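You operate a simulated robot arm through the tools that you are given. There is no shell and no other tool. Be economical: measure what you need, move in short steps, check, and stop when the job is done.

Carry out the task below with a simulated robot arm. There is one attempt and no reset: what you move stays moved.

TASK
Open the upper green drawer, put both stepped inserts from the top of the wooden bench away in the inside of the upper green drawer, then shut the drawer.
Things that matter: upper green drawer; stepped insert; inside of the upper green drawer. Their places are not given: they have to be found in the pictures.

It is judged by the outcome, as a careful person would: the job done as asked, and still so three seconds after it is handed in. It fails if anything else is knocked over, pushed out of place, dropped, spilled or broken.

THE ROBOT
A 6-joint arm with a two-finger parallel gripper, fixed in place. Base frame: the origin is at the foot of the arm, x ahead of it, y to its left, z up. Lengths are in m, angles in rad, forces in N, time in s.
With the tool pointing down near the work surface it reaches from about 0.26 to 0.66 m from the base axis. Its first joint turns from -1.152 to 1.152 rad. Payload 2.9 kg.
Tool frame: the origin (TCP) lies between the finger pads and is the grasp point; the fingertips stand 0.03 m ahead of it; z points along the fingers, y is the line along which they close. The gripper opens to 0.11 m. The fingers are 0.02 m wide and 0.01 m thick; the gripper's body (0.048 by 0.112 m) begins 0.055 m behind the TCP.
Orientation is told as [roll, pitch, yaw] about the base's x, y, z axes, in that order, counted from this pose: with the fingers straight down and closing along the base's y, the tool's x points along the base's -x, its y along +y and its z along -z.

THE INTERFACE
- The arm moves only by the tool send_rows. Its argument "motion" is a list of rows, each an object (a shift or turn left out is 0, a gripper value left out holds the last) with "linear": the shift along the base's x, y, z in units of 25 mm (1.0 is 25 mm), a list of three; "angular": the turn, a rotation vector about the base's x, y, z in units of 8 degrees (1.0 is 8 degrees), a list of three; "grip": the gripper command, from -1 (shut) to 1 (fully open), values between in proportion. In form: [{"linear": [dx, dy, dz], "angular": [ax, ay, az], "grip": grip}, ...]. A call has 1 to 8 rows; each row shifts and turns the commanded pose from where the row before left it. A call with a number of a shift or a turn outside -1 to 1 is refused whole. A row lasts 0.2 s, in which the tool goes at most 0.05 m and 0.15 rad; a call with a longer step from one row to the next is refused whole, and so is a gripper value outside its range. A pose out of reach is approached as far as the arm can. The call stops where the force on the tool passes 40 N (or 10 N more than at its start, if that is more) or the arm is blocked; 0.2 s more then pass. The fingers move at their own pace (about 0.108 m/s each) and stop on an object; they squeeze with about 33 N. The grip force told is the motor's: it shows also when the fingers shut on nothing. Time passes only in rows, and 0.2 s behind the last, so rows that do not move let the fingers close. It gives the time, the measured TCP pose, the force on the tool (base axes), the opening and the grip force at its end, in the units of the frame above (readings bear some noise).
- Cameras (640 x 400 px; columns grow to the right, rows downward): "scene" is fixed at [0.0746, 0.4319, 1.3817]; the picture's right is [-0.78, -0.63, 0.00], its down [-0.37, 0.46, -0.80] and it looks along [0.50, -0.63, -0.59] (base axes); focal length 223 px, centre (320, 200). "wrist" rides on the gripper at [-0.036, 0, -0.057] in the tool frame; the picture's right is [0.00, -1.00, 0.00], its down [0.97, 0.00, -0.24] and it looks along [0.24, 0.00, 0.97] (tool axes); focal length 218 px, centre (320, 200).
- snapshot(camera): a new picture of that camera. No time passes.
- measure_at(camera, pixels): for up to 12 pixels [column, row] of the newest picture of that camera ("zoom" is the newest enlarged one), the place [x, y, z] in the base frame of the surface seen there, good to about 0.002 m. No time passes.
- enlarge(camera, box): a new picture of the part [left, top, right, bottom] of that camera's present view, enlarged. No time passes.
- close_job(): hands the job in; it is judged then, once.

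Work in short steps. Measure before you move; look again where a grasp or a placing could have gone wrong, and mend it. You have 60 turns and 24 pictures in all, the two below and enlarged ones among them. Open the gripper and draw the arm clear of the work before you hand the job in, unless the task says otherwise; then end with one line.

The tools are called as a command line: name --argument value ..., lists and objects as JSON in quotes. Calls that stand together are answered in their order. send_rows: Moves the arm, as the interface text tells. Its arguments: {"type":"object","properties":{"motion":{"type":"array","items":{"type":"object","properties":{"linear":{"type":"array","items":{"type":"number"}},"angular":{"type":"array","items":{"type":"number"}},"grip":{"type":"number"}}}}},"required":["motion"]} The other tools are called the same way: snapshot (camera) takes a picture; measure_at (camera, pixels) gives the place of the surface under pixels of a picture; enlarge (camera, box) takes an enlarged picture of a part of a camera's view; close_job () hands the job in.

At the start:

```text
clock: 0.0
tcp_pos: [0.287, -0.1339, 1.1926]
ee_rot: [-0.001, 0.001, 0.002]
contact_force: [0.2, 0.6, -0.2]
opening: 0.1102
grip_force: 0.0
```

scene: 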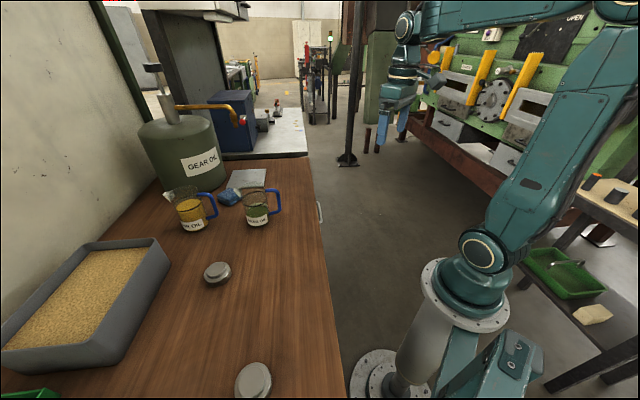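
wrist: 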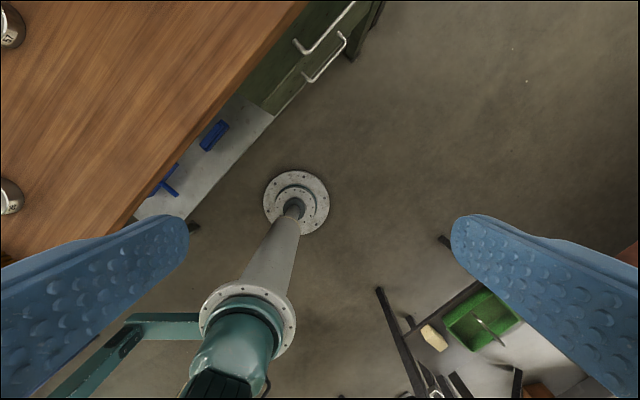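

The scene shows two round stepped inserts at (217,272) and (253,380); the wrist view shows two drawer handles at (325,30) and (325,60). I measure these.

measure_at --camera "scene" --pixels '[[217, 268], [217, 283], [253, 375], [253, 395], [319, 212], [310, 170], [325, 250], [345, 390], [257, 205], [190, 210], [240, 300]]'

measure_at --camera "wrist" --pixels '[[296, 42], [304, 52], [335, 27], [353, 4], [305, 75], [312, 81], [330, 60], [342, 34], [290, 60], [270, 105], [240, 70], [305, 5]]'

enlarge --camera "wrist" --box '[200, 0, 420, 138]'

enlarge --camera "scene" --box '[150, 160, 370, 298]'

```text
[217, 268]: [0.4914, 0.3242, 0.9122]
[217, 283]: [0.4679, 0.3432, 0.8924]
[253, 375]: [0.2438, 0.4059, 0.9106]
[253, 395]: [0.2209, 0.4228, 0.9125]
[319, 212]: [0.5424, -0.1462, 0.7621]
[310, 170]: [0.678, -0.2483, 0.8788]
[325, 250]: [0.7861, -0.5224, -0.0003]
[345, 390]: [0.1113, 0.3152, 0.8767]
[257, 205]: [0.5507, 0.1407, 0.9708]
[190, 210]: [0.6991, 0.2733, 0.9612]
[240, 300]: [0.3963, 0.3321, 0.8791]
```

```text
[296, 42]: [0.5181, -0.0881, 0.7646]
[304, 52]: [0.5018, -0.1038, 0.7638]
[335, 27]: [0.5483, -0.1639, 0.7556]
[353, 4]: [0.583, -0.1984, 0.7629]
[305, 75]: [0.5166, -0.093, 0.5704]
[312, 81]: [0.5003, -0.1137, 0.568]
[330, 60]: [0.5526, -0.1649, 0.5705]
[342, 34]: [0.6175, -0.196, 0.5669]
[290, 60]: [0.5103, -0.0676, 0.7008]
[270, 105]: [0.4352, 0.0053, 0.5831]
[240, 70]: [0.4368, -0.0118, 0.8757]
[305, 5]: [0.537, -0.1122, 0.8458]
```

```text
2.90 times, centred on (310, 69) of wrist
```

zoom: 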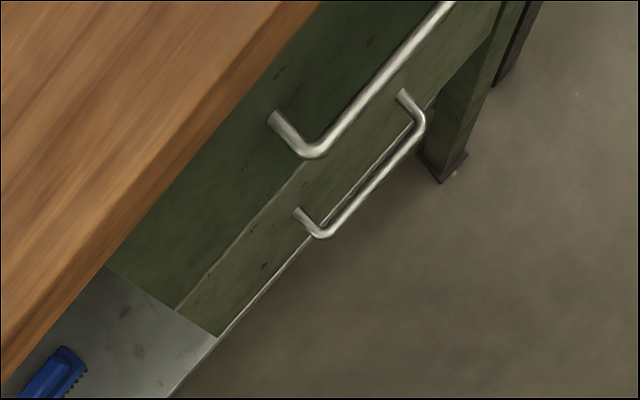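

```text
2.90 times, centred on (260, 229) of scene
```

zoom: 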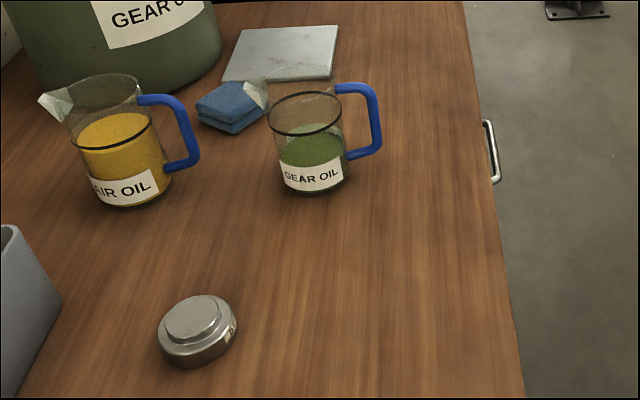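

The bench edge and the bar run at about -45°, with the bar at z≈0.763 and x+y≈0.39. I swing the tool to a stand-off in front of the drawer, yawed -45°, and then tilt it towards the face.

send_rows --motion '[{"linear": [0.5, -0.8, -0.6], "angular": [0, 0, -0.7]}, {"linear": [0.5, -0.8, -0.6], "angular": [0, 0, -0.7]}, {"linear": [0.5, -0.8, -0.6], "angular": [0, 0, -0.7]}, {"linear": [0.5, -0.8, -0.6], "angular": [0, 0, -0.7]}, {"linear": [0.5, -0.8, -0.6], "angular": [0, 0, -0.7]}, {"linear": [0.5, -0.8, -0.6], "angular": [0, 0, -0.7]}, {"linear": [0, -0.8, -0.6], "angular": [0, 0, -0.7]}, {"linear": [0, -0.8, -0.6], "angular": [0, 0, -0.7]}]'

send_rows --motion '[{"linear": [0, 0, -0.6], "angular": [0.66, -0.66, 0]}, {"linear": [0, 0, -0.6], "angular": [0.66, -0.66, 0]}, {"linear": [0, 0, -0.6], "angular": [0.66, -0.66, 0]}, {"linear": [0, 0, -0.6], "angular": [0.66, -0.66, 0]}, {"linear": [0, 0, -0.6], "angular": [0.66, -0.66, 0]}, {"linear": [0, 0, -0.6], "angular": [0.66, -0.66, 0]}, {"linear": [0, 0, -0.6], "angular": [0.66, -0.66, 0]}, {"linear": [0, 0, 0], "angular": [0.66, -0.66, 0]}]'

snapshot --camera "wrist"

```text
clock: 1.8
tcp_pos: [0.3648, -0.2952, 1.073]
ee_rot: [0.001, 0.0, -0.783]
contact_force: [0.3, 0.0, 0.2]
opening: 0.11
grip_force: 0.1
```

```text
clock: 3.6
tcp_pos: [0.3874, -0.2812, 0.9669]
ee_rot: [1.045, -0.002, -0.783]
contact_force: [-0.5, 0.2, 1.4]
opening: 0.1101
grip_force: 0.0
out of reach, approached as far as the arm can: row 7, 8
```

```text
19 pictures are left
```

wrist: 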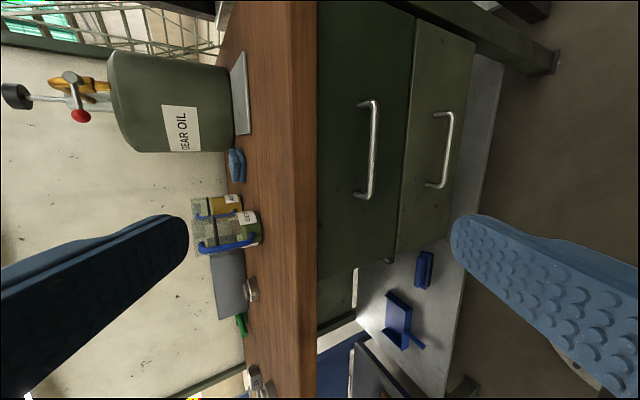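

The drawer and its handle are clearly visible at (370,150). I measure the handle, the face and the bench edge.

measure_at --camera "wrist" --pixels '[[375, 105], [373, 150], [370, 192], [362, 104], [358, 193], [345, 150], [345, 220], [322, 150], [404, 150], [318, 150], [300, 150], [340, 265]]'

enlarge --camera "wrist" --box '[280, 60, 480, 185]'

```text
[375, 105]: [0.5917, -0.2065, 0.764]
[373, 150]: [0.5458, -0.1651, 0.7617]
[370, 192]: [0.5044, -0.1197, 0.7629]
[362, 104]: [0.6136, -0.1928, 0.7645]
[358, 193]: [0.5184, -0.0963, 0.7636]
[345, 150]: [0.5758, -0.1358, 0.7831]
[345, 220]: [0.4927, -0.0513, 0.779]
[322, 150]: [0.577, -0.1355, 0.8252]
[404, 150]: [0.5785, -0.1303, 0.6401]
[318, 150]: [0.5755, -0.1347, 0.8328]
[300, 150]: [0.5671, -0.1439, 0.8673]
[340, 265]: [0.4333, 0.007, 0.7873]
```

```text
3.20 times, centred on (380, 122) of wrist
```

zoom: 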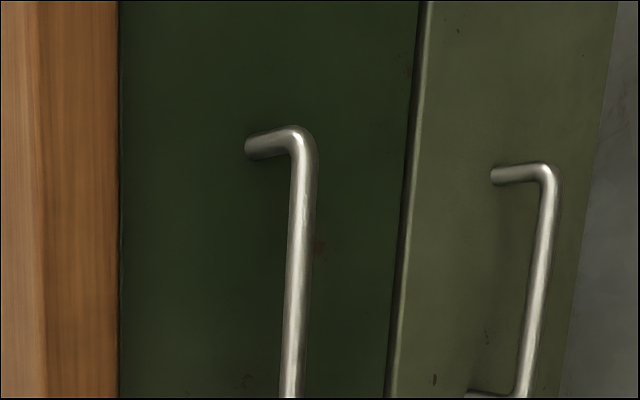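

The face lies at x+y≈0.4405, with the bar about 0.036 in front of it, centred at (0.549,-0.162,0.763). I move to a pre-grasp pose 0.08 m back along the tool axis with the gripper part-closed.

send_rows --motion '[{"linear": [0.6, 0.35, -0.79], "grip": -0.27}, {"linear": [0.6, 0.35, -0.79]}, {"linear": [0.6, 0.35, -0.79]}, {"linear": [0.6, 0.35, -0.79]}, {"linear": [0.6, 0.35, -0.79]}, {"linear": [0.6, 0.35, -0.79]}, {"linear": [0.6, 0.35, -0.79]}, {"linear": [0.3, 0.3, -0.79]}]'

```text
clock: 5.4
tcp_pos: [0.4994, -0.2127, 0.8078]
ee_rot: [1.043, -0.003, -0.784]
contact_force: [0.8, 0.3, 0.1]
opening: 0.0403
grip_force: 0.0
```

Pre-grasp pose reached. I advance along the tool axis to straddle the bar and close.

send_rows --motion '[{"linear": [0.42, 0.44, -0.39]}, {"linear": [0.42, 0.44, -0.39]}, {"linear": [0.42, 0.44, -0.39]}, {"linear": [0.42, 0.44, -0.39]}, {}]'

snapshot --camera "wrist"

```text
clock: 6.6
tcp_pos: [0.5429, -0.1681, 0.7706]
ee_rot: [1.042, -0.004, -0.783]
contact_force: [0.5, -0.4, 0.3]
opening: 0.0401
grip_force: 0.1
```

```text
17 pictures are left
```

wrist: 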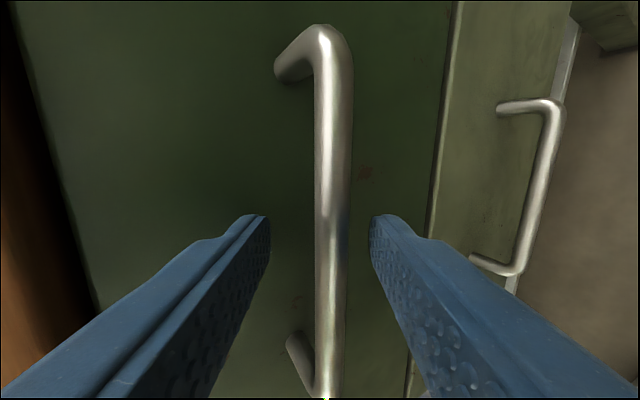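

The bar lies between the fingers. I close on it.

send_rows --motion '[{"grip": -1}, {}, {}, {}]'

send_rows --motion '[{"linear": [-0.35, -0.35, 0]}, {"linear": [-0.35, -0.35, 0]}, {"linear": [-0.35, -0.35, 0]}, {"linear": [-0.35, -0.35, 0]}, {"linear": [-0.35, -0.35, 0]}, {"linear": [-0.35, -0.35, 0]}]'

```text
clock: 7.6
tcp_pos: [0.5421, -0.1691, 0.7666]
ee_rot: [1.034, 0.003, -0.787]
contact_force: [-9.0, -7.4, -25.3]
opening: 0.0116
grip_force: 45.1
```

```text
clock: 9.0
tcp_pos: [0.4889, -0.2221, 0.7658]
ee_rot: [1.032, 0.0, -0.789]
contact_force: [2.1, -2.3, -34.9]
opening: 0.0118
grip_force: 45.2
```

The drawer follows, out 0.075 m. I ease z down slightly and pull another 0.1 m.

send_rows --motion '[{"linear": [-0.35, -0.35, -0.16]}, {"linear": [-0.35, -0.35, 0]}, {"linear": [-0.35, -0.35, 0]}, {"linear": [-0.35, -0.35, 0]}, {"linear": [-0.35, -0.35, 0]}, {"linear": [-0.35, -0.35, 0]}, {"linear": [-0.35, -0.35, 0]}, {"linear": [-0.35, -0.35, 0]}]'

snapshot --camera "scene"

```text
clock: 10.8
tcp_pos: [0.4207, -0.2913, 0.7673]
ee_rot: [1.043, -0.006, -0.785]
contact_force: [3.8, -3.3, -2.6]
opening: 0.0118
grip_force: 45.2
```

```text
16 pictures are left
```

scene: 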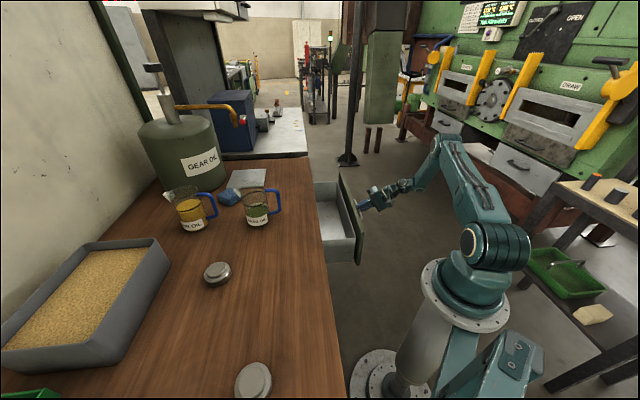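

The drawer is open about 0.17 m. I measure its interior.

enlarge --camera "scene" --box '[290, 160, 390, 280]'

measure_at --camera "scene" --pixels '[[330, 215], [338, 230], [348, 205], [338, 185], [340, 172], [357, 235], [356, 262], [340, 245], [326, 185], [345, 240], [338, 180], [362, 232]]'

```text
3.33 times, centred on (340, 220) of scene
```

zoom: 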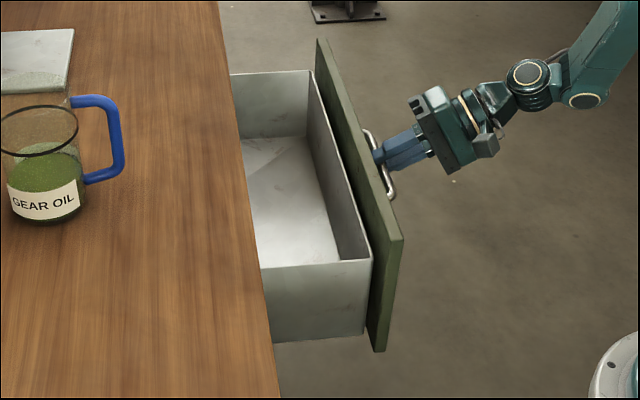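

```text
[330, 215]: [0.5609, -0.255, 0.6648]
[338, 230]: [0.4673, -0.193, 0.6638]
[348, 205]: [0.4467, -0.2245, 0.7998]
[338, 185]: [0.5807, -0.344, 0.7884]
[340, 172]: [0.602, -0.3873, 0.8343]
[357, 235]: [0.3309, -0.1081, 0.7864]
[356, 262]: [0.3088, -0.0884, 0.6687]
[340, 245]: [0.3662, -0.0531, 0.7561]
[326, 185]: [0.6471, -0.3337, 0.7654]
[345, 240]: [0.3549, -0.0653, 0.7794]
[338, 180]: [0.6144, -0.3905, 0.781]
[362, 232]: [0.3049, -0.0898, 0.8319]
```

The interior is about 0.14 m deep in front of the bench edge, with the floor at z≈0.664 and the panel top at 0.834. I want it open further, so I release the bar and back off, then regrip the panel's top edge from above.

send_rows --motion '[{"grip": -0.27}, {}, {"linear": [-0.35, -0.35, 0.28]}, {"linear": [-0.35, -0.35, 0.28], "angular": [-0.3, 0.3, 0]}, {"linear": [-0.35, -0.35, 0.28], "angular": [-0.7, 0.7, 0]}, {"linear": [-0.25, -0.25, 0.28], "angular": [-0.7, 0.7, 0]}]'

```text
clock: 12.2
tcp_pos: [0.387, -0.3222, 0.7929]
ee_rot: [0.705, -0.003, -0.783]
contact_force: [0.1, 0.0, 0.6]
opening: 0.0402
grip_force: 0.0
```

send_rows --motion '[{"linear": [0, 0, 0.85], "angular": [-0.595, 0.595, 0]}, {"linear": [0, 0, 0.85], "angular": [-0.595, 0.595, 0]}, {"linear": [0, 0, 0.85], "angular": [-0.595, 0.595, 0]}, {"linear": [0, 0, 0.85], "angular": [-0.595, 0.595, 0]}, {"linear": [0, 0, 0.85], "angular": [-0.595, 0.595, 0]}, {"linear": [0, 0, 0.85], "angular": [-0.595, 0.595, 0]}]'

send_rows --motion '[{"linear": [0.72, 0.72, 0]}, {"linear": [0.72, 0.72, 0]}, {"linear": [0.72, 0.72, 0]}, {"linear": [0.72, 0.72, 0]}, {}]'

snapshot --camera "wrist"

```text
clock: 13.6
tcp_pos: [0.3855, -0.3219, 0.9208]
ee_rot: [0.0, 0.0, -0.782]
contact_force: [0.1, 0.0, 0.4]
opening: 0.0401
grip_force: 0.2
```

```text
clock: 14.8
tcp_pos: [0.4579, -0.2508, 0.9194]
ee_rot: [0.003, 0.0, -0.783]
contact_force: [-0.1, 0.0, -0.8]
opening: 0.0401
grip_force: 0.1
```

```text
14 pictures are left
```

wrist: 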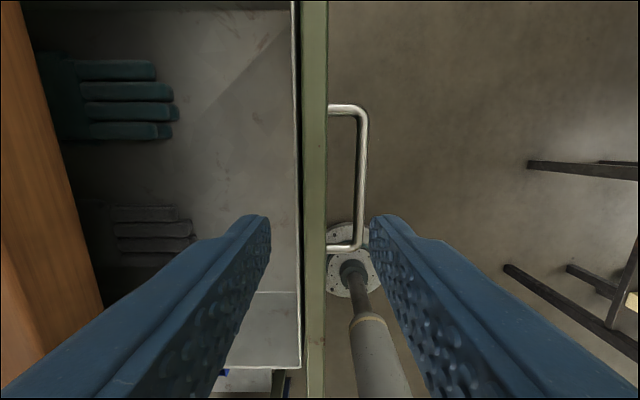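

measure_at --camera "wrist" --pixels '[[306, 150], [315, 150], [324, 150], [315, 250], [298, 150], [290, 150], [130, 105], [150, 230], [200, 180], [100, 250], [60, 100], [250, 250]]'

```text
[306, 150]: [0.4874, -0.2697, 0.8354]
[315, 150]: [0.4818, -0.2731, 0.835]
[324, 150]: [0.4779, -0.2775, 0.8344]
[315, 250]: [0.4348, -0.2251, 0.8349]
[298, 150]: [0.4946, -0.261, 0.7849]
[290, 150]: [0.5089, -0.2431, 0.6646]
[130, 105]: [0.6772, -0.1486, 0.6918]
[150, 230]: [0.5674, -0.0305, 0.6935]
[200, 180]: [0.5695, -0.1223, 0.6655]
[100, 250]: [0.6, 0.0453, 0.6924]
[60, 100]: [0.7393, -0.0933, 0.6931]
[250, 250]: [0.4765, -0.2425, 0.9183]
```

Gloves lie in the back of the drawer (z≈0.69), and there's clear floor in front of them. The panel top is centred under the TCP, so I descend and grip it.

send_rows --motion '[{"linear": [0, 0, -0.88]}, {"linear": [0, 0, -0.88]}, {"linear": [0, 0, -0.88]}, {"linear": [0, 0, -0.86]}, {"grip": -1}, {}, {}]'

send_rows --motion '[{"linear": [-0.35, -0.35, 0]}, {"linear": [-0.35, -0.35, 0]}, {"linear": [-0.35, -0.35, 0]}, {"linear": [-0.35, -0.35, 0]}, {"linear": [-0.35, -0.35, 0]}, {"linear": [-0.35, -0.35, 0]}, {"linear": [-0.35, -0.35, 0]}]'

```text
clock: 16.4
tcp_pos: [0.4571, -0.2515, 0.8325]
ee_rot: [0.001, -0.001, -0.783]
contact_force: [-2.9, 1.1, -3.7]
opening: 0.0157
grip_force: 45.0
```

```text
clock: 18.0
tcp_pos: [0.3967, -0.3128, 0.8317]
ee_rot: [0.002, 0.007, -0.781]
contact_force: [-0.9, -0.3, -33.1]
opening: 0.0158
grip_force: 44.6
```

Out about 0.26 m, which is enough. I release, rise, and travel to the inserts.

send_rows --motion '[{"grip": 0.0}, {}, {"linear": [0, 0, 1]}, {"linear": [0, 0, 1]}, {"linear": [0, 0, 1]}, {"linear": [0, 0, 1]}, {"linear": [0, 0, 1], "grip": 1}, {"linear": [0, 0.5, 1]}]'

send_rows --motion '[{"linear": [0, 1, 0.6], "angular": [0, 0, 0.7]}, {"linear": [0, 1, 0.6], "angular": [0, 0, 0.7]}, {"linear": [0, 1, 0.6], "angular": [0, 0, 0.7]}, {"linear": [0, 1, 0.6], "angular": [0, 0, 0.7]}, {"linear": [0, 1, 0.6], "angular": [0, 0, 0.7]}, {"linear": [0, 1, 0.6], "angular": [0, 0, 0.7]}, {"linear": [0, 1, 0], "angular": [0, 0, 0.7]}, {"linear": [0, 1, 0], "angular": [0, 0, 0.7]}]'

send_rows --motion '[{"linear": [0, 1, 0]}, {"linear": [0, 1, 0]}, {"linear": [0, 1, 0]}, {"linear": [0, 1, 0]}, {"linear": [0, 1, 0]}, {"linear": [0, 1, 0]}, {"linear": [0, 1, 0]}, {"linear": [0, 1, 0]}]'

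send_rows --motion '[{"linear": [0.3, 1, 0]}, {"linear": [0.3, 1, 0]}, {"linear": [0.3, 1, 0]}, {"linear": [0.3, 1, 0]}, {"linear": [0.3, 1, 0]}, {"linear": [0.3, 1, 0]}, {"linear": [0.2, 1, 0]}, {"linear": [0, 1, 0]}]'

snapshot --camera "wrist"

```text
clock: 19.8
tcp_pos: [0.3957, -0.2991, 0.9833]
ee_rot: [0.002, 0.001, -0.783]
contact_force: [-0.1, 0.0, -0.2]
opening: 0.1102
grip_force: 0.0
```

```text
clock: 21.6
tcp_pos: [0.3963, -0.0991, 1.0748]
ee_rot: [0.002, 0.0, 0.001]
contact_force: [-0.3, -0.7, 0.5]
opening: 0.1099
grip_force: 0.1
```

```text
clock: 23.4
tcp_pos: [0.3973, 0.0995, 1.0727]
ee_rot: [0.002, 0.0, 0.001]
contact_force: [-0.1, -0.3, -0.3]
opening: 0.1098
grip_force: 0.1
```

```text
clock: 25.2
tcp_pos: [0.4477, 0.2994, 1.0724]
ee_rot: [0.002, 0.001, -0.001]
contact_force: [0.3, 0.0, 0.4]
opening: 0.1099
grip_force: 0.0
```

```text
13 pictures are left
```

wrist: 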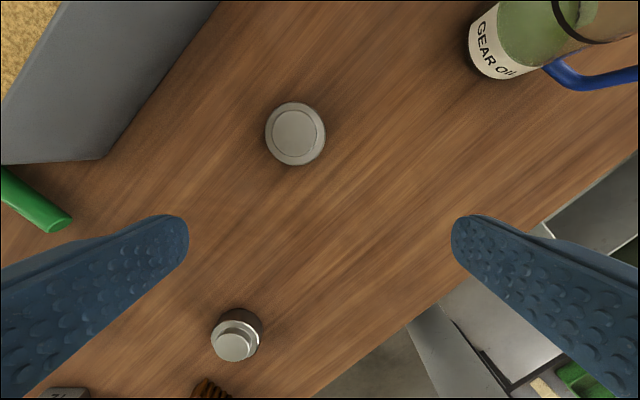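

measure_at --camera "wrist" --pixels '[[295, 132], [268, 134], [322, 134], [295, 106], [295, 160], [237, 340], [215, 340], [257, 335], [237, 315], [65, 393], [210, 388], [40, 210]]'

enlarge --camera "wrist" --box '[160, 275, 320, 400]'

```text
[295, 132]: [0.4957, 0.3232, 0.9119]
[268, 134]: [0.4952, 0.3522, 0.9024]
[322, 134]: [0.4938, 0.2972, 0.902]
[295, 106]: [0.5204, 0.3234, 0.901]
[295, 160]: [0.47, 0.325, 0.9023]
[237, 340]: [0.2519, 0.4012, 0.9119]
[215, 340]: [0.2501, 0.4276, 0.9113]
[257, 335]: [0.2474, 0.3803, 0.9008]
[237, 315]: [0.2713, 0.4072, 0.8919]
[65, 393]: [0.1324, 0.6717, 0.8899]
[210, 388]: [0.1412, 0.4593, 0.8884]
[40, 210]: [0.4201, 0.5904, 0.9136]
```

```text
3.20 times, centred on (240, 338) of wrist
```

zoom: 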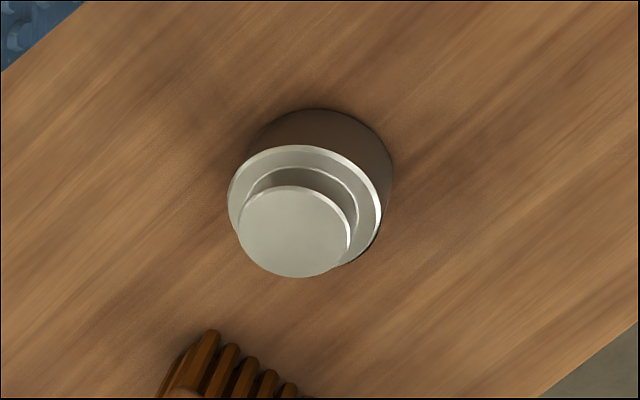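

Insert A is centred at (0.495,0.3247), base diameter ~0.058, spanning z 0.879–0.912. I move above it and descend with the gripper open.

send_rows --motion '[{"linear": [0.95, 0.5, -0.3]}, {"linear": [0.95, 0.5, -0.6]}, {"linear": [0, 0, -1]}, {"linear": [0, 0, -1]}, {"linear": [0, 0, -1]}, {"linear": [0, 0, -1]}, {"linear": [0, 0, -0.8]}, {"linear": [0, 0, -0.6]}]'

snapshot --camera "wrist"

```text
clock: 27.0
tcp_pos: [0.4946, 0.3239, 0.9154]
ee_rot: [0.0, 0.001, 0.001]
contact_force: [-0.6, 0.0, 0.4]
opening: 0.1097
grip_force: 0.1
```

```text
11 pictures are left
```

wrist: 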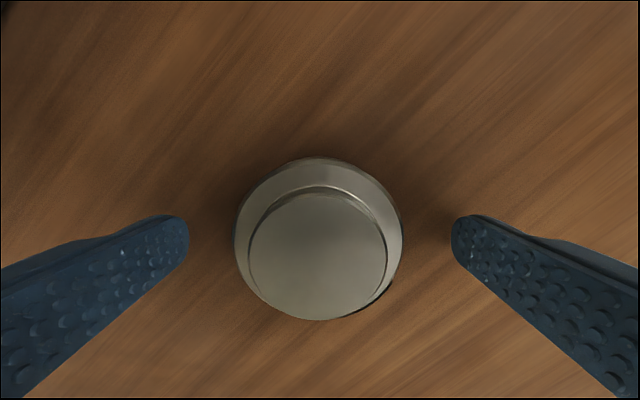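

Well centred. I lower 2 mm, close and lift.

send_rows --motion '[{"linear": [0, 0, -0.1]}, {"grip": -1}, {}, {}, {"linear": [0, 0, 0.5]}, {"linear": [0, 0, 1]}, {"linear": [0, 0, 1]}, {"linear": [-0.5, 0, 1]}]'

send_rows --motion '[{"linear": [-0.8, -0.8, 0.6]}, {"linear": [-0.8, -1, 0.5]}, {"linear": [-0.7, -1, 0]}, {"linear": [-0.2, -1, 0]}, {"linear": [0, -1, 0]}, {"linear": [0, -1, 0]}, {"linear": [0, -1, 0]}, {"linear": [0, -1, 0]}]'

```text
clock: 28.8
tcp_pos: [0.4819, 0.3249, 1.0016]
ee_rot: [0.002, 0.0, 0.0]
contact_force: [-0.1, 0.4, 0.5]
opening: 0.0
grip_force: 33.3
```

```text
clock: 30.6
tcp_pos: [0.4209, 0.13, 1.0282]
ee_rot: [0.002, 0.0, 0.0]
contact_force: [0.0, -0.1, -0.8]
opening: 0.0
grip_force: 33.4
```

The opening is 0, so the grasp failed. I look.

snapshot --camera "scene"

```text
10 pictures are left
```

scene: 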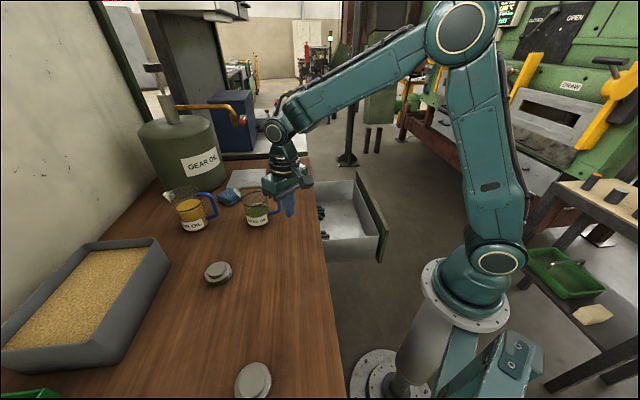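

The insert still stands at (217,270). I go back over it, descend lower this time, and check the grip before lifting.

measure_at --camera "scene" --pixels '[[217, 268], [205, 270], [231, 268], [217, 277]]'

send_rows --motion '[{"linear": [0, 1, 0], "grip": 1}, {"linear": [0, 1, 0]}, {"linear": [0, 1, 0]}, {"linear": [0, 1, 0]}, {"linear": [0.2, 1, 0]}, {"linear": [0.7, 1, 0]}, {"linear": [0.8, 1, 0]}, {"linear": [0.8, 0.8, 0]}]'

snapshot --camera "wrist"

```text
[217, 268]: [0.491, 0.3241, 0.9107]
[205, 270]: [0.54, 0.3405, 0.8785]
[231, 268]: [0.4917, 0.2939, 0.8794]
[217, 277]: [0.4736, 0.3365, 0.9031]
```

```text
clock: 32.4
tcp_pos: [0.4816, 0.3235, 1.0266]
ee_rot: [0.001, -0.001, 0.0]
contact_force: [0.5, 1.0, -0.2]
opening: 0.11
grip_force: 0.1
```

```text
9 pictures are left
```

wrist: 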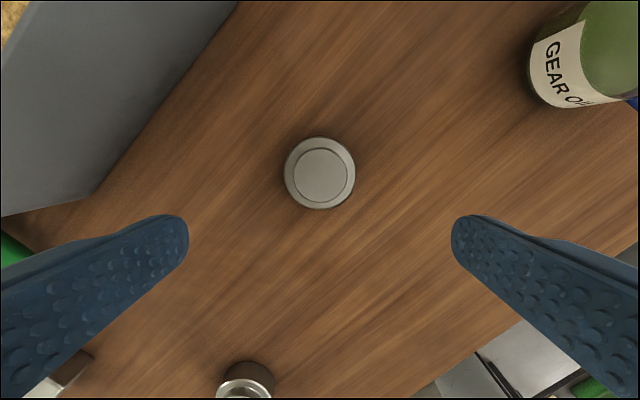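

measure_at --camera "wrist" --pixels '[[288, 172], [351, 172], [320, 139], [320, 207], [320, 152], [320, 196], [298, 172], [342, 172]]'

```text
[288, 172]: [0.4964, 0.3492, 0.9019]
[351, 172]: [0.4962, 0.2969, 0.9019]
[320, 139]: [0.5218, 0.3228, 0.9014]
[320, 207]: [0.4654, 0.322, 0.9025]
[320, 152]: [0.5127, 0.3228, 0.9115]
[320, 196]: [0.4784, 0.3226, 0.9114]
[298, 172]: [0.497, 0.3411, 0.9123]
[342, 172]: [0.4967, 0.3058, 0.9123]
```

send_rows --motion '[{"linear": [0.54, 0, -0.5]}, {"linear": [0, 0, -1]}, {"linear": [0, 0, -1]}, {"linear": [0, 0, -1]}, {"linear": [0, 0, -0.8]}, {"linear": [0, 0, -0.36]}, {}]'

send_rows --motion '[{"grip": -1}, {}, {}]'

```text
clock: 34.0
tcp_pos: [0.4952, 0.323, 0.9135]
ee_rot: [0.002, 0.0, -0.001]
contact_force: [-0.4, 0.4, 0.5]
opening: 0.1099
grip_force: 0.1
```

```text
clock: 34.8
tcp_pos: [0.4968, 0.324, 0.9127]
ee_rot: [0.001, 0.001, -0.001]
contact_force: [1.0, 1.0, 0.0]
opening: 0.061
grip_force: 32.8
```

Gripped at 0.061. I lift very slowly and check the opening.

send_rows --motion '[{}, {"linear": [0, 0, 0.15]}, {"linear": [0, 0, 0.15]}, {"linear": [0, 0, 0.15]}]'

```text
clock: 35.8
tcp_pos: [0.4952, 0.3236, 0.9231]
ee_rot: [0.0, 0.0, 0.001]
contact_force: [-0.4, -0.6, -5.9]
opening: 0.0613
grip_force: 33.1
```

send_rows --motion '[{"linear": [0, 0, 0.25]}, {"linear": [0, 0, 0.3]}, {"linear": [0, 0, 0.3]}, {"linear": [0, 0, 0.3]}]'

snapshot --camera "wrist"

```text
clock: 36.8
tcp_pos: [0.4948, 0.3259, 0.9502]
ee_rot: [0.002, 0.0, -0.001]
contact_force: [-0.9, 0.2, -6.0]
opening: 0.0613
grip_force: 33.0
```

```text
8 pictures are left
```

wrist: 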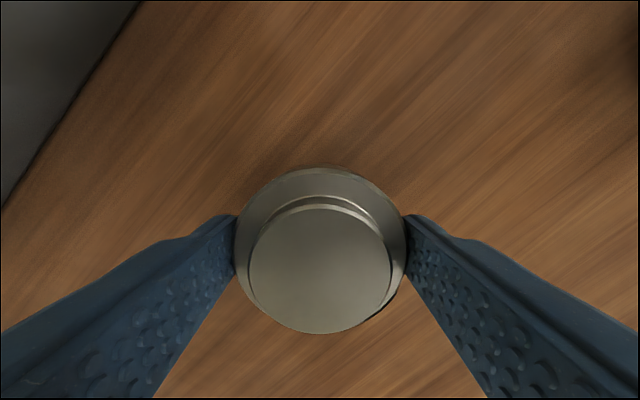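

Held firmly. I carry it gently, moving in x first and keeping clear of the mug.

send_rows --motion '[{"linear": [-0.2, 0, 0.3]}, {"linear": [-0.4, -0.1, 0.4]}, {"linear": [-0.5, -0.2, 0.4]}, {"linear": [-0.5, -0.4, 0.4]}, {"linear": [-0.5, -0.5, 0.4]}, {"linear": [-0.5, -0.6, 0.3]}, {"linear": [-0.4, -0.7, 0.2]}, {"linear": [-0.2, -0.8, 0]}]'

send_rows --motion '[{"linear": [0, -0.5, 0]}, {"linear": [0, -0.8, 0]}, {"linear": [0, -0.8, 0]}, {"linear": [0, -0.8, 0]}, {"linear": [0, -0.8, 0]}, {"linear": [0, -0.8, 0]}, {"linear": [0, -0.8, 0]}, {"linear": [0, -0.5, 0]}]'

```text
clock: 38.6
tcp_pos: [0.4139, 0.2415, 1.0107]
ee_rot: [0.0, 0.0, 0.002]
contact_force: [0.0, 0.0, -6.4]
opening: 0.061
grip_force: 33.3
```

```text
clock: 40.4
tcp_pos: [0.4165, 0.0973, 1.0102]
ee_rot: [0.002, 0.001, 0.0]
contact_force: [0.2, -1.3, -6.0]
opening: 0.0613
grip_force: 33.0
```

send_rows --motion '[{"linear": [0.1, -0.5, 0], "angular": [0, 0, -0.35]}, {"linear": [0.2, -0.8, 0], "angular": [0, 0, -0.35]}, {"linear": [0.2, -0.8, 0], "angular": [0, 0, -0.35]}, {"linear": [0.2, -0.8, 0], "angular": [0, 0, -0.35]}, {"linear": [0.2, -0.8, 0], "angular": [0, 0, -0.35]}, {"linear": [0.2, -0.8, 0], "angular": [0, 0, -0.35]}, {"linear": [0.2, -0.8, 0], "angular": [0, 0, -0.35]}, {"linear": [0.1, -0.8, 0], "angular": [0, 0, -0.35]}]'

send_rows --motion '[{"linear": [0.2, -0.9, 0], "angular": [0, 0, -0.4]}, {"linear": [0.2, -0.9, 0], "angular": [0, 0, -0.4]}, {"linear": [0.2, -0.9, 0], "angular": [0, 0, -0.4]}, {"linear": [0.2, -0.9, 0], "angular": [0, 0, -0.4]}, {"linear": [0.2, -0.9, 0], "angular": [0, 0, -0.4]}, {"linear": [0.2, -0.9, 0], "angular": [0, 0, -0.4]}, {"linear": [0.2, -0.9, 0], "angular": [0, 0, -0.4]}, {"linear": [0, -0.5, 0]}]'

snapshot --camera "wrist"

```text
clock: 42.2
tcp_pos: [0.4491, -0.0564, 1.0115]
ee_rot: [0.002, 0.001, -0.39]
contact_force: [-0.3, -0.2, -6.4]
opening: 0.0611
grip_force: 32.8
```

```text
clock: 44.0
tcp_pos: [0.4854, -0.2246, 1.0119]
ee_rot: [0.002, 0.001, -0.784]
contact_force: [-0.3, -0.2, -5.9]
opening: 0.0611
grip_force: 32.8
```

```text
7 pictures are left
```

wrist: 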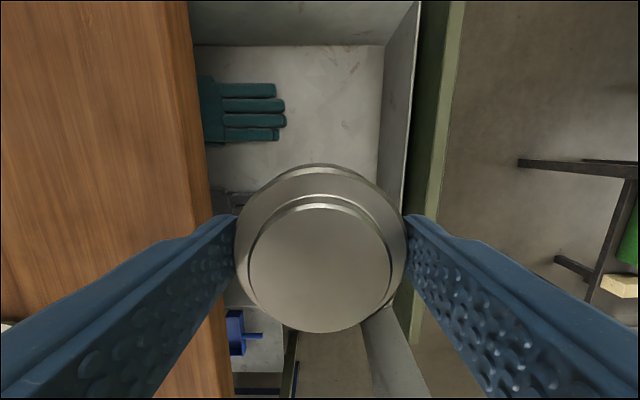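

measure_at --camera "wrist" --pixels '[[284, 95], [280, 135], [205, 205], [230, 195], [228, 300], [381, 100], [418, 30], [188, 60], [365, 300], [300, 320], [240, 230], [300, 140]]'

```text
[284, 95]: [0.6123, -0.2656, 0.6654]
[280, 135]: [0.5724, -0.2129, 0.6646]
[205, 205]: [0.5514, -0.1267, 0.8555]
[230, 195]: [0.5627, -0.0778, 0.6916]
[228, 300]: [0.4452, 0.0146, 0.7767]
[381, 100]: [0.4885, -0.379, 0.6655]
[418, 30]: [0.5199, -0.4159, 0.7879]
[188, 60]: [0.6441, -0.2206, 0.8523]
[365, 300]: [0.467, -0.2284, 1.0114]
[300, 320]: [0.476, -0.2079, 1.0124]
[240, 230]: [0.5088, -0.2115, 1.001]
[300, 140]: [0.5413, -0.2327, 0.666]
```

Front wall at x+y≈0.11 and glove tips at ≈0.33. I aim the insert at x+y≈0.24 and lower part-way.

send_rows --motion '[{"linear": [-0.42, -0.42, -0.3]}, {"linear": [0, 0, -0.6]}, {"linear": [0, 0, -0.9]}, {"linear": [0, 0, -1]}, {"linear": [0, 0, -1]}, {"linear": [0, 0, -1]}, {"linear": [0, 0, -1]}, {"linear": [0, 0, -0.7]}]'

snapshot --camera "scene"

```text
clock: 45.8
tcp_pos: [0.4752, -0.2366, 0.8509]
ee_rot: [0.001, 0.001, -0.782]
contact_force: [-0.2, -0.4, -5.3]
opening: 0.0612
grip_force: 33.1
```

```text
6 pictures are left
```

scene: 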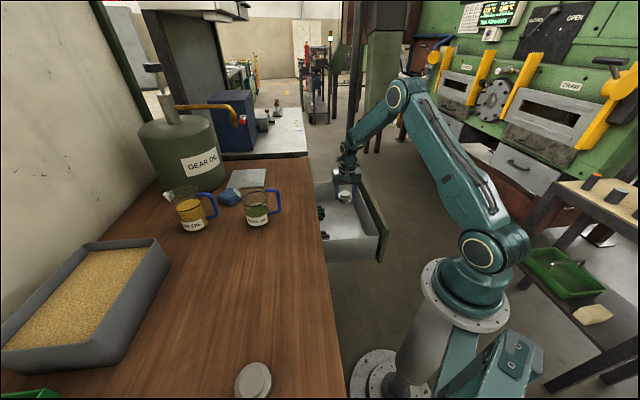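

Plenty of clearance. I lower to the floor, slowly at the end.

send_rows --motion '[{"linear": [0, 0, -0.7]}, {"linear": [0, 0, -1]}, {"linear": [0, 0, -1]}, {"linear": [0, 0, -1]}, {"linear": [0, 0, -1]}, {"linear": [0, 0, -0.6]}, {"linear": [0, 0, -0.35]}, {"linear": [0, 0, -0.15]}]'

```text
clock: 47.6
tcp_pos: [0.4748, -0.2358, 0.7035]
ee_rot: [0.001, -0.001, -0.781]
contact_force: [0.2, -0.9, -6.5]
opening: 0.0608
grip_force: 33.3
```

send_rows --motion '[{"linear": [0, 0, -0.08]}, {"linear": [0, 0, -0.06]}, {}]'

```text
clock: 48.4
tcp_pos: [0.475, -0.2349, 0.7014]
ee_rot: [0.0, 0.0, -0.782]
contact_force: [0.5, 0.3, -6.6]
opening: 0.0612
grip_force: 33.1
```

send_rows --motion '[{"linear": [0, 0, -0.08]}, {"linear": [0, 0, -0.06]}, {}]'

```text
clock: 49.2
tcp_pos: [0.4748, -0.2363, 0.6975]
ee_rot: [0.002, 0.002, -0.781]
contact_force: [-4.2, 3.5, 11.7]
opening: 0.0612
grip_force: 32.9
```

Contact with the floor. I release and rise.

send_rows --motion '[{"linear": [0, 0, 0.04], "grip": 0.36}, {}, {"linear": [0, 0, 0.3]}, {"linear": [0, 0, 0.7]}, {"linear": [0, 0, 1]}, {"linear": [0, 0, 1]}, {"linear": [0, 0, 1]}, {"linear": [0, 0, 1]}]'

send_rows --motion '[{"linear": [0, 0, 1]}, {"linear": [0, 0, 1]}, {"linear": [0, 0, 1]}, {"linear": [0, 0, 1]}, {"linear": [0, 0, 1]}, {"linear": [0, 0, 1]}, {"linear": [-0.5, 1, 1]}, {"linear": [-0.5, 1, 0]}]'

snapshot --camera "wrist"

```text
clock: 51.0
tcp_pos: [0.4746, -0.2361, 0.8214]
ee_rot: [0.001, 0.0, -0.783]
contact_force: [-0.4, 0.0, 0.9]
opening: 0.0748
grip_force: 0.1
```

```text
clock: 52.8
tcp_pos: [0.4505, -0.187, 0.9967]
ee_rot: [0.002, 0.0, -0.783]
contact_force: [0.6, 0.0, 0.9]
opening: 0.0748
grip_force: 0.0
```

```text
5 pictures are left
```

wrist: 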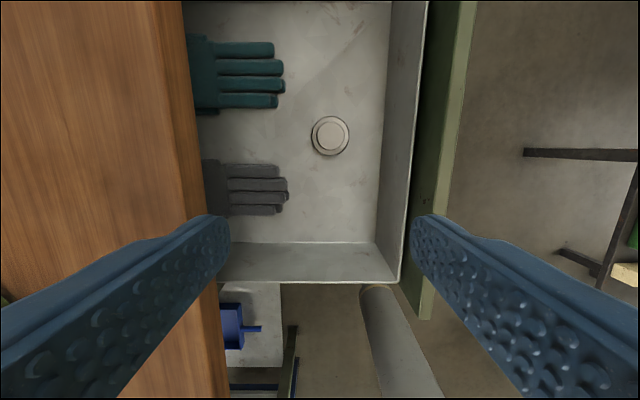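

Insert A sits upright in the drawer. I measure the spot for B, then travel to it.

measure_at --camera "wrist" --pixels '[[330, 135], [335, 190], [335, 240], [286, 190], [378, 190], [335, 205], [340, 60]]'

send_rows --motion '[{"linear": [-0.6, 1, 0.3], "angular": [0, 0, 0.7], "grip": 1}, {"linear": [-0.6, 1, 0.3], "angular": [0, 0, 0.7]}, {"linear": [-0.6, 1, 0.3], "angular": [0, 0, 0.7]}, {"linear": [-0.6, 1, 0.3], "angular": [0, 0, 0.7]}, {"linear": [-0.6, 1, 0.3], "angular": [0, 0, 0.7]}, {"linear": [0, 1, 0.3], "angular": [0, 0, 0.7]}, {"linear": [0, 1, 0], "angular": [0, 0, 0.7]}, {"linear": [0, 1, 0], "angular": [0, 0, 0.7]}]'

send_rows --motion '[{"linear": [0, 1, 0]}, {"linear": [0, 1, 0]}, {"linear": [0, 1, 0]}, {"linear": [0, 1, 0]}, {"linear": [0, 1, 0]}, {"linear": [0, 1, 0]}, {"linear": [0, 1, 0]}, {"linear": [0, 1, 0]}]'

send_rows --motion '[{"linear": [-0.5, 1, 0]}, {"linear": [-0.5, 1, 0]}, {"linear": [-0.5, 1, 0]}, {"linear": [-0.5, 1, 0]}, {"linear": [-0.5, 1, 0]}, {"linear": [-0.5, 1, 0]}, {"linear": [-0.5, 0.6, 0]}]'

```text
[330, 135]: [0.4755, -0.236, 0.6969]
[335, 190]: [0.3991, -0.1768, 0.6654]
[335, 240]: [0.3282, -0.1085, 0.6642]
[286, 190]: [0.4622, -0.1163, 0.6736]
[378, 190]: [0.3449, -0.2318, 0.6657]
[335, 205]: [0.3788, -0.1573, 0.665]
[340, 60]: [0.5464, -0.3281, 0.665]
```

```text
clock: 54.6
tcp_pos: [0.373, 0.0143, 1.0429]
ee_rot: [0.0, 0.0, 0.0]
contact_force: [-0.3, 1.5, 0.1]
opening: 0.1103
grip_force: 0.1
```

```text
clock: 56.4
tcp_pos: [0.3748, 0.214, 1.0436]
ee_rot: [0.001, 0.001, 0.002]
contact_force: [-1.0, -0.7, 0.5]
opening: 0.1101
grip_force: 0.0
```

```text
clock: 58.0
tcp_pos: [0.2873, 0.3784, 1.0434]
ee_rot: [0.003, 0.0, 0.0]
contact_force: [0.3, 2.0, 0.3]
opening: 0.1101
grip_force: 0.0
```

snapshot --camera "wrist"

```text
4 pictures are left
```

wrist: 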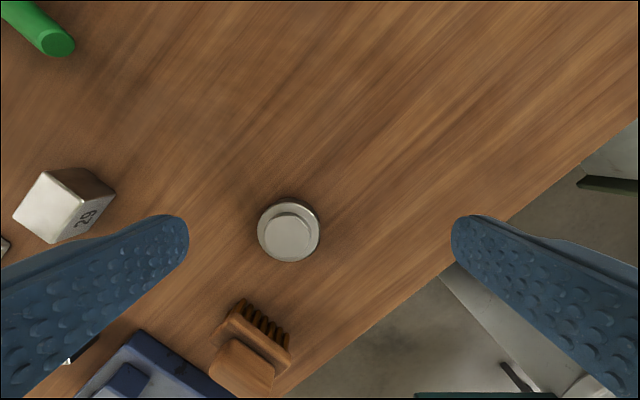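

measure_at --camera "wrist" --pixels '[[259, 228], [319, 228], [288, 199], [288, 260], [288, 212], [288, 254], [267, 233], [312, 233], [245, 305], [245, 355], [285, 350], [70, 190]]'

```text
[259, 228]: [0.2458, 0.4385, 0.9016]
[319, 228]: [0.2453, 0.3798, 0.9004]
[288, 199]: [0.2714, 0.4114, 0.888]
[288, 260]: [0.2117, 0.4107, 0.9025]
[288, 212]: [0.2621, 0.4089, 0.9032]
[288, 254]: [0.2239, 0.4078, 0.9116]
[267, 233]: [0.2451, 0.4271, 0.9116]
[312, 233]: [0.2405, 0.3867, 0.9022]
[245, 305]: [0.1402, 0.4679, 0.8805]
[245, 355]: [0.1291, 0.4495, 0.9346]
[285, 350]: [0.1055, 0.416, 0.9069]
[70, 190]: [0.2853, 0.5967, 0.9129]
```

send_rows --motion '[{"linear": [-0.92, 0.61, -0.3]}, {"linear": [-0.92, 0.61, -0.5]}, {"linear": [0, 0, -1]}, {"linear": [0, 0, -1]}, {"linear": [0, 0, -1]}, {"linear": [0, 0, -0.8]}, {"linear": [0, 0, -0.64]}, {}]'

```text
clock: 59.8
tcp_pos: [0.2407, 0.4078, 0.9133]
ee_rot: [0.002, 0.0, 0.0]
contact_force: [-0.6, -0.4, 0.0]
opening: 0.11
grip_force: 0.1
```

send_rows --motion '[{"linear": [0, 0, -0.04], "grip": -1}, {}, {}, {}, {"linear": [0, 0, 0.15]}, {"linear": [0, 0, 0.15]}, {"linear": [0, 0, 0.2]}]'

```text
clock: 61.4
tcp_pos: [0.2399, 0.4094, 0.9239]
ee_rot: [0.004, 0.0, -0.001]
contact_force: [-0.7, 0.4, -6.6]
opening: 0.0614
grip_force: 33.1
```

Insert B is held. I lift gently and carry.

send_rows --motion '[{"linear": [0, 0, 0.25]}, {"linear": [0, 0, 0.35]}, {"linear": [0, 0, 0.4]}, {"linear": [0.2, 0, 0.4]}, {"linear": [0.4, -0.2, 0.5]}, {"linear": [0.5, -0.4, 0.5]}, {"linear": [0.5, -0.6, 0.5]}, {"linear": [0.5, -0.6, 0.4]}]'

send_rows --motion '[{"linear": [0.4, -0.6, 0]}, {"linear": [0.4, -0.8, 0]}, {"linear": [0.4, -0.8, 0]}, {"linear": [0.4, -0.8, 0]}, {"linear": [0.4, -0.8, 0]}, {"linear": [0.4, -0.8, 0]}, {"linear": [0.4, -0.8, 0]}, {"linear": [0.2, -0.8, 0]}]'

send_rows --motion '[{"linear": [0.2, -0.8, 0], "angular": [0, 0, -0.35]}, {"linear": [0.2, -0.8, 0], "angular": [0, 0, -0.35]}, {"linear": [0.2, -0.8, 0], "angular": [0, 0, -0.35]}, {"linear": [0.2, -0.8, 0], "angular": [0, 0, -0.35]}, {"linear": [0.2, -0.8, 0], "angular": [0, 0, -0.35]}, {"linear": [0, -0.8, 0], "angular": [0, 0, -0.35]}, {"linear": [0, -0.8, 0], "angular": [0, 0, -0.35]}, {"linear": [0, -0.8, 0], "angular": [0, 0, -0.35]}]'

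```text
clock: 63.2
tcp_pos: [0.2933, 0.3652, 1.0068]
ee_rot: [0.002, -0.001, -0.001]
contact_force: [0.1, 0.2, -5.3]
opening: 0.0612
grip_force: 32.7
```

```text
clock: 65.0
tcp_pos: [0.3694, 0.2076, 1.007]
ee_rot: [0.002, 0.001, 0.0]
contact_force: [-0.3, 0.4, -5.3]
opening: 0.0613
grip_force: 32.9
```

```text
clock: 66.8
tcp_pos: [0.3949, 0.0482, 1.0066]
ee_rot: [0.002, 0.0, -0.393]
contact_force: [0.4, 0.0, -6.3]
opening: 0.0613
grip_force: 32.9
```

send_rows --motion '[{"linear": [0.1, -0.8, 0], "angular": [0, 0, -0.35]}, {"linear": [0.1, -0.8, 0], "angular": [0, 0, -0.35]}, {"linear": [0.1, -0.8, 0], "angular": [0, 0, -0.35]}, {"linear": [0.1, -0.8, 0], "angular": [0, 0, -0.35]}, {"linear": [0.1, -0.8, 0], "angular": [0, 0, -0.35]}, {"linear": [0.1, -0.8, 0], "angular": [0, 0, -0.35]}, {"linear": [0, -0.8, 0], "angular": [0, 0, -0.35]}, {"linear": [0, -0.8, 0], "angular": [0, 0, -0.35]}]'

send_rows --motion '[{"linear": [0, -0.8, 0]}, {"linear": [0, -0.8, 0]}, {"linear": [0, -0.73, 0]}, {"linear": [0, 0, -0.3]}, {"linear": [0, 0, -0.7]}, {"linear": [0, 0, -1]}, {"linear": [0, 0, -1]}, {"linear": [0, 0, -0.8]}]'

```text
clock: 68.6
tcp_pos: [0.4089, -0.1125, 1.0067]
ee_rot: [0.001, 0.001, -0.783]
contact_force: [-0.3, 0.2, -5.8]
opening: 0.0611
grip_force: 32.9
```

```text
clock: 70.4
tcp_pos: [0.4081, -0.1698, 0.9115]
ee_rot: [0.002, 0.002, -0.782]
contact_force: [-0.5, -0.1, -5.6]
opening: 0.0612
grip_force: 32.9
```

send_rows --motion '[{"linear": [0, 0, -0.8]}, {"linear": [0, 0, -1]}, {"linear": [0, 0, -1]}, {"linear": [0, 0, -1]}, {"linear": [0, 0, -1]}, {"linear": [0, 0, -1]}, {"linear": [0, 0, -1]}, {"linear": [0, 0, -0.8]}]'

send_rows --motion '[{"linear": [0, 0, -0.4]}, {"linear": [0, 0, -0.2]}, {"linear": [0, 0, -0.12]}, {"linear": [0, 0, -0.06]}, {}]'

```text
clock: 72.2
tcp_pos: [0.4102, -0.1677, 0.72]
ee_rot: [0.002, -0.001, -0.781]
contact_force: [-0.1, 0.5, -6.0]
opening: 0.0609
grip_force: 33.3
```

```text
clock: 73.4
tcp_pos: [0.4097, -0.1698, 0.7016]
ee_rot: [0.001, 0.002, -0.782]
contact_force: [-1.4, -0.1, -7.1]
opening: 0.0613
grip_force: 33.0
```

send_rows --motion '[{"linear": [0, 0, -0.08]}, {"linear": [0, 0, -0.06]}, {}]'

```text
clock: 74.2
tcp_pos: [0.4095, -0.1708, 0.6978]
ee_rot: [0.001, 0.0, -0.782]
contact_force: [0.3, 0.4, -6.4]
opening: 0.0614
grip_force: 33.0
```

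send_rows --motion '[{"linear": [0, 0, -0.06]}, {"linear": [0, 0, -0.04]}, {}]'

```text
clock: 75.0
tcp_pos: [0.4088, -0.1692, 0.6966]
ee_rot: [0.001, 0.0, -0.782]
contact_force: [-5.8, 5.6, 22.1]
opening: 0.0614
grip_force: 33.5
```

On the floor now. I release and rise clear, then look.

send_rows --motion '[{"linear": [0, 0, 0.06], "grip": 0.36}, {}, {"linear": [0, 0, 0.3]}, {"linear": [0, 0, 0.7]}, {"linear": [0, 0, 1]}, {"linear": [0, 0, 1]}, {"linear": [0, 0, 1]}, {"linear": [0, 0, 1]}]'

send_rows --motion '[{"linear": [0, 0, 1]}, {"linear": [0, 0, 1]}, {"linear": [0, 0, 1]}, {"linear": [0, 0, 1]}, {"linear": [0, 0, 1]}, {"linear": [0, 0, 0.5]}]'

snapshot --camera "scene"

```text
clock: 76.8
tcp_pos: [0.4063, -0.1687, 0.8238]
ee_rot: [0.001, 0.0, -0.782]
contact_force: [1.1, 0.3, -0.5]
opening: 0.0748
grip_force: 0.0
```

```text
clock: 78.2
tcp_pos: [0.408, -0.1693, 0.9602]
ee_rot: [0.002, 0.0, -0.781]
contact_force: [-0.6, 0.5, 0.1]
opening: 0.0748
grip_force: 0.0
```

```text
3 pictures are left
```

scene: 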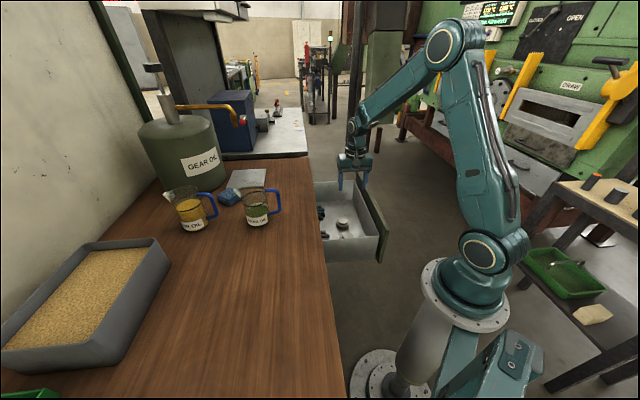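

Both inserts are in the drawer. I move outside the front panel with the fingers closed, tilted about 30° so the tips lead, to push it shut.

send_rows --motion '[{"linear": [-0.25, -0.92, 0], "angular": [0.33, -0.33, 0], "grip": -1}, {"linear": [-0.25, -0.92, 0], "angular": [0.33, -0.33, 0]}, {"linear": [-0.25, -0.92, 0], "angular": [0.33, -0.33, 0]}, {"linear": [-0.25, -0.92, 0], "angular": [0.33, -0.33, 0]}, {"linear": [-0.25, -0.92, 0], "angular": [0.33, -0.33, 0]}, {"linear": [-0.25, -0.92, 0], "angular": [0.33, -0.33, 0]}, {"linear": [-0.25, -0.92, 0], "angular": [0.33, -0.33, 0]}, {"linear": [-0.25, -0.92, 0], "angular": [0.33, -0.33, 0]}]'

```text
clock: 80.0
tcp_pos: [0.3587, -0.353, 0.9606]
ee_rot: [0.523, 0.0, -0.783]
contact_force: [-0.7, -0.2, 0.1]
opening: 0.0001
grip_force: 32.8
```

send_rows --motion '[{"linear": [0, 0, -0.9]}, {"linear": [0, 0, -0.9]}, {"linear": [0, 0, -0.9]}, {"linear": [0, 0, -0.9]}, {"linear": [0, 0, -0.9]}, {"linear": [0, 0, -0.9]}, {}]'

snapshot --camera "wrist"

```text
clock: 81.6
tcp_pos: [0.3592, -0.3535, 0.8254]
ee_rot: [0.523, -0.001, -0.782]
contact_force: [-0.2, 0.0, 0.5]
opening: 0.0001
grip_force: 33.2
```

```text
2 pictures are left
```

wrist: 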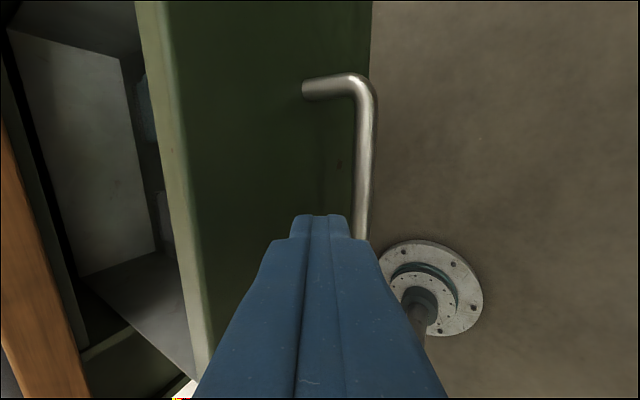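

Tips are above the bar and outside the panel. I push inward steadily.

send_rows --motion '[{"linear": [0.3, 0.3, 0]}, {"linear": [0.3, 0.3, 0]}, {"linear": [0.3, 0.3, 0]}, {"linear": [0.3, 0.3, 0]}, {"linear": [0.4, 0.4, 0]}, {"linear": [0.4, 0.4, 0]}, {"linear": [0.4, 0.4, 0]}, {"linear": [0.4, 0.4, 0]}]'

send_rows --motion '[{"linear": [0.4, 0.4, 0]}, {"linear": [0.4, 0.4, 0]}, {"linear": [0.4, 0.4, 0]}, {"linear": [0.4, 0.4, 0]}, {"linear": [0.4, 0.4, 0]}, {"linear": [0.4, 0.4, 0]}, {"linear": [0.4, 0.4, 0]}, {"linear": [0.4, 0.4, 0]}]'

```text
clock: 83.4
tcp_pos: [0.4288, -0.2829, 0.8244]
ee_rot: [0.525, -0.002, -0.782]
contact_force: [-0.3, -0.3, 0.3]
opening: 0.0
grip_force: 32.7
```

```text
clock: 85.2
tcp_pos: [0.5103, -0.203, 0.8242]
ee_rot: [0.525, 0.001, -0.782]
contact_force: [-0.3, 0.3, 0.6]
opening: 0.0
grip_force: 32.7
```

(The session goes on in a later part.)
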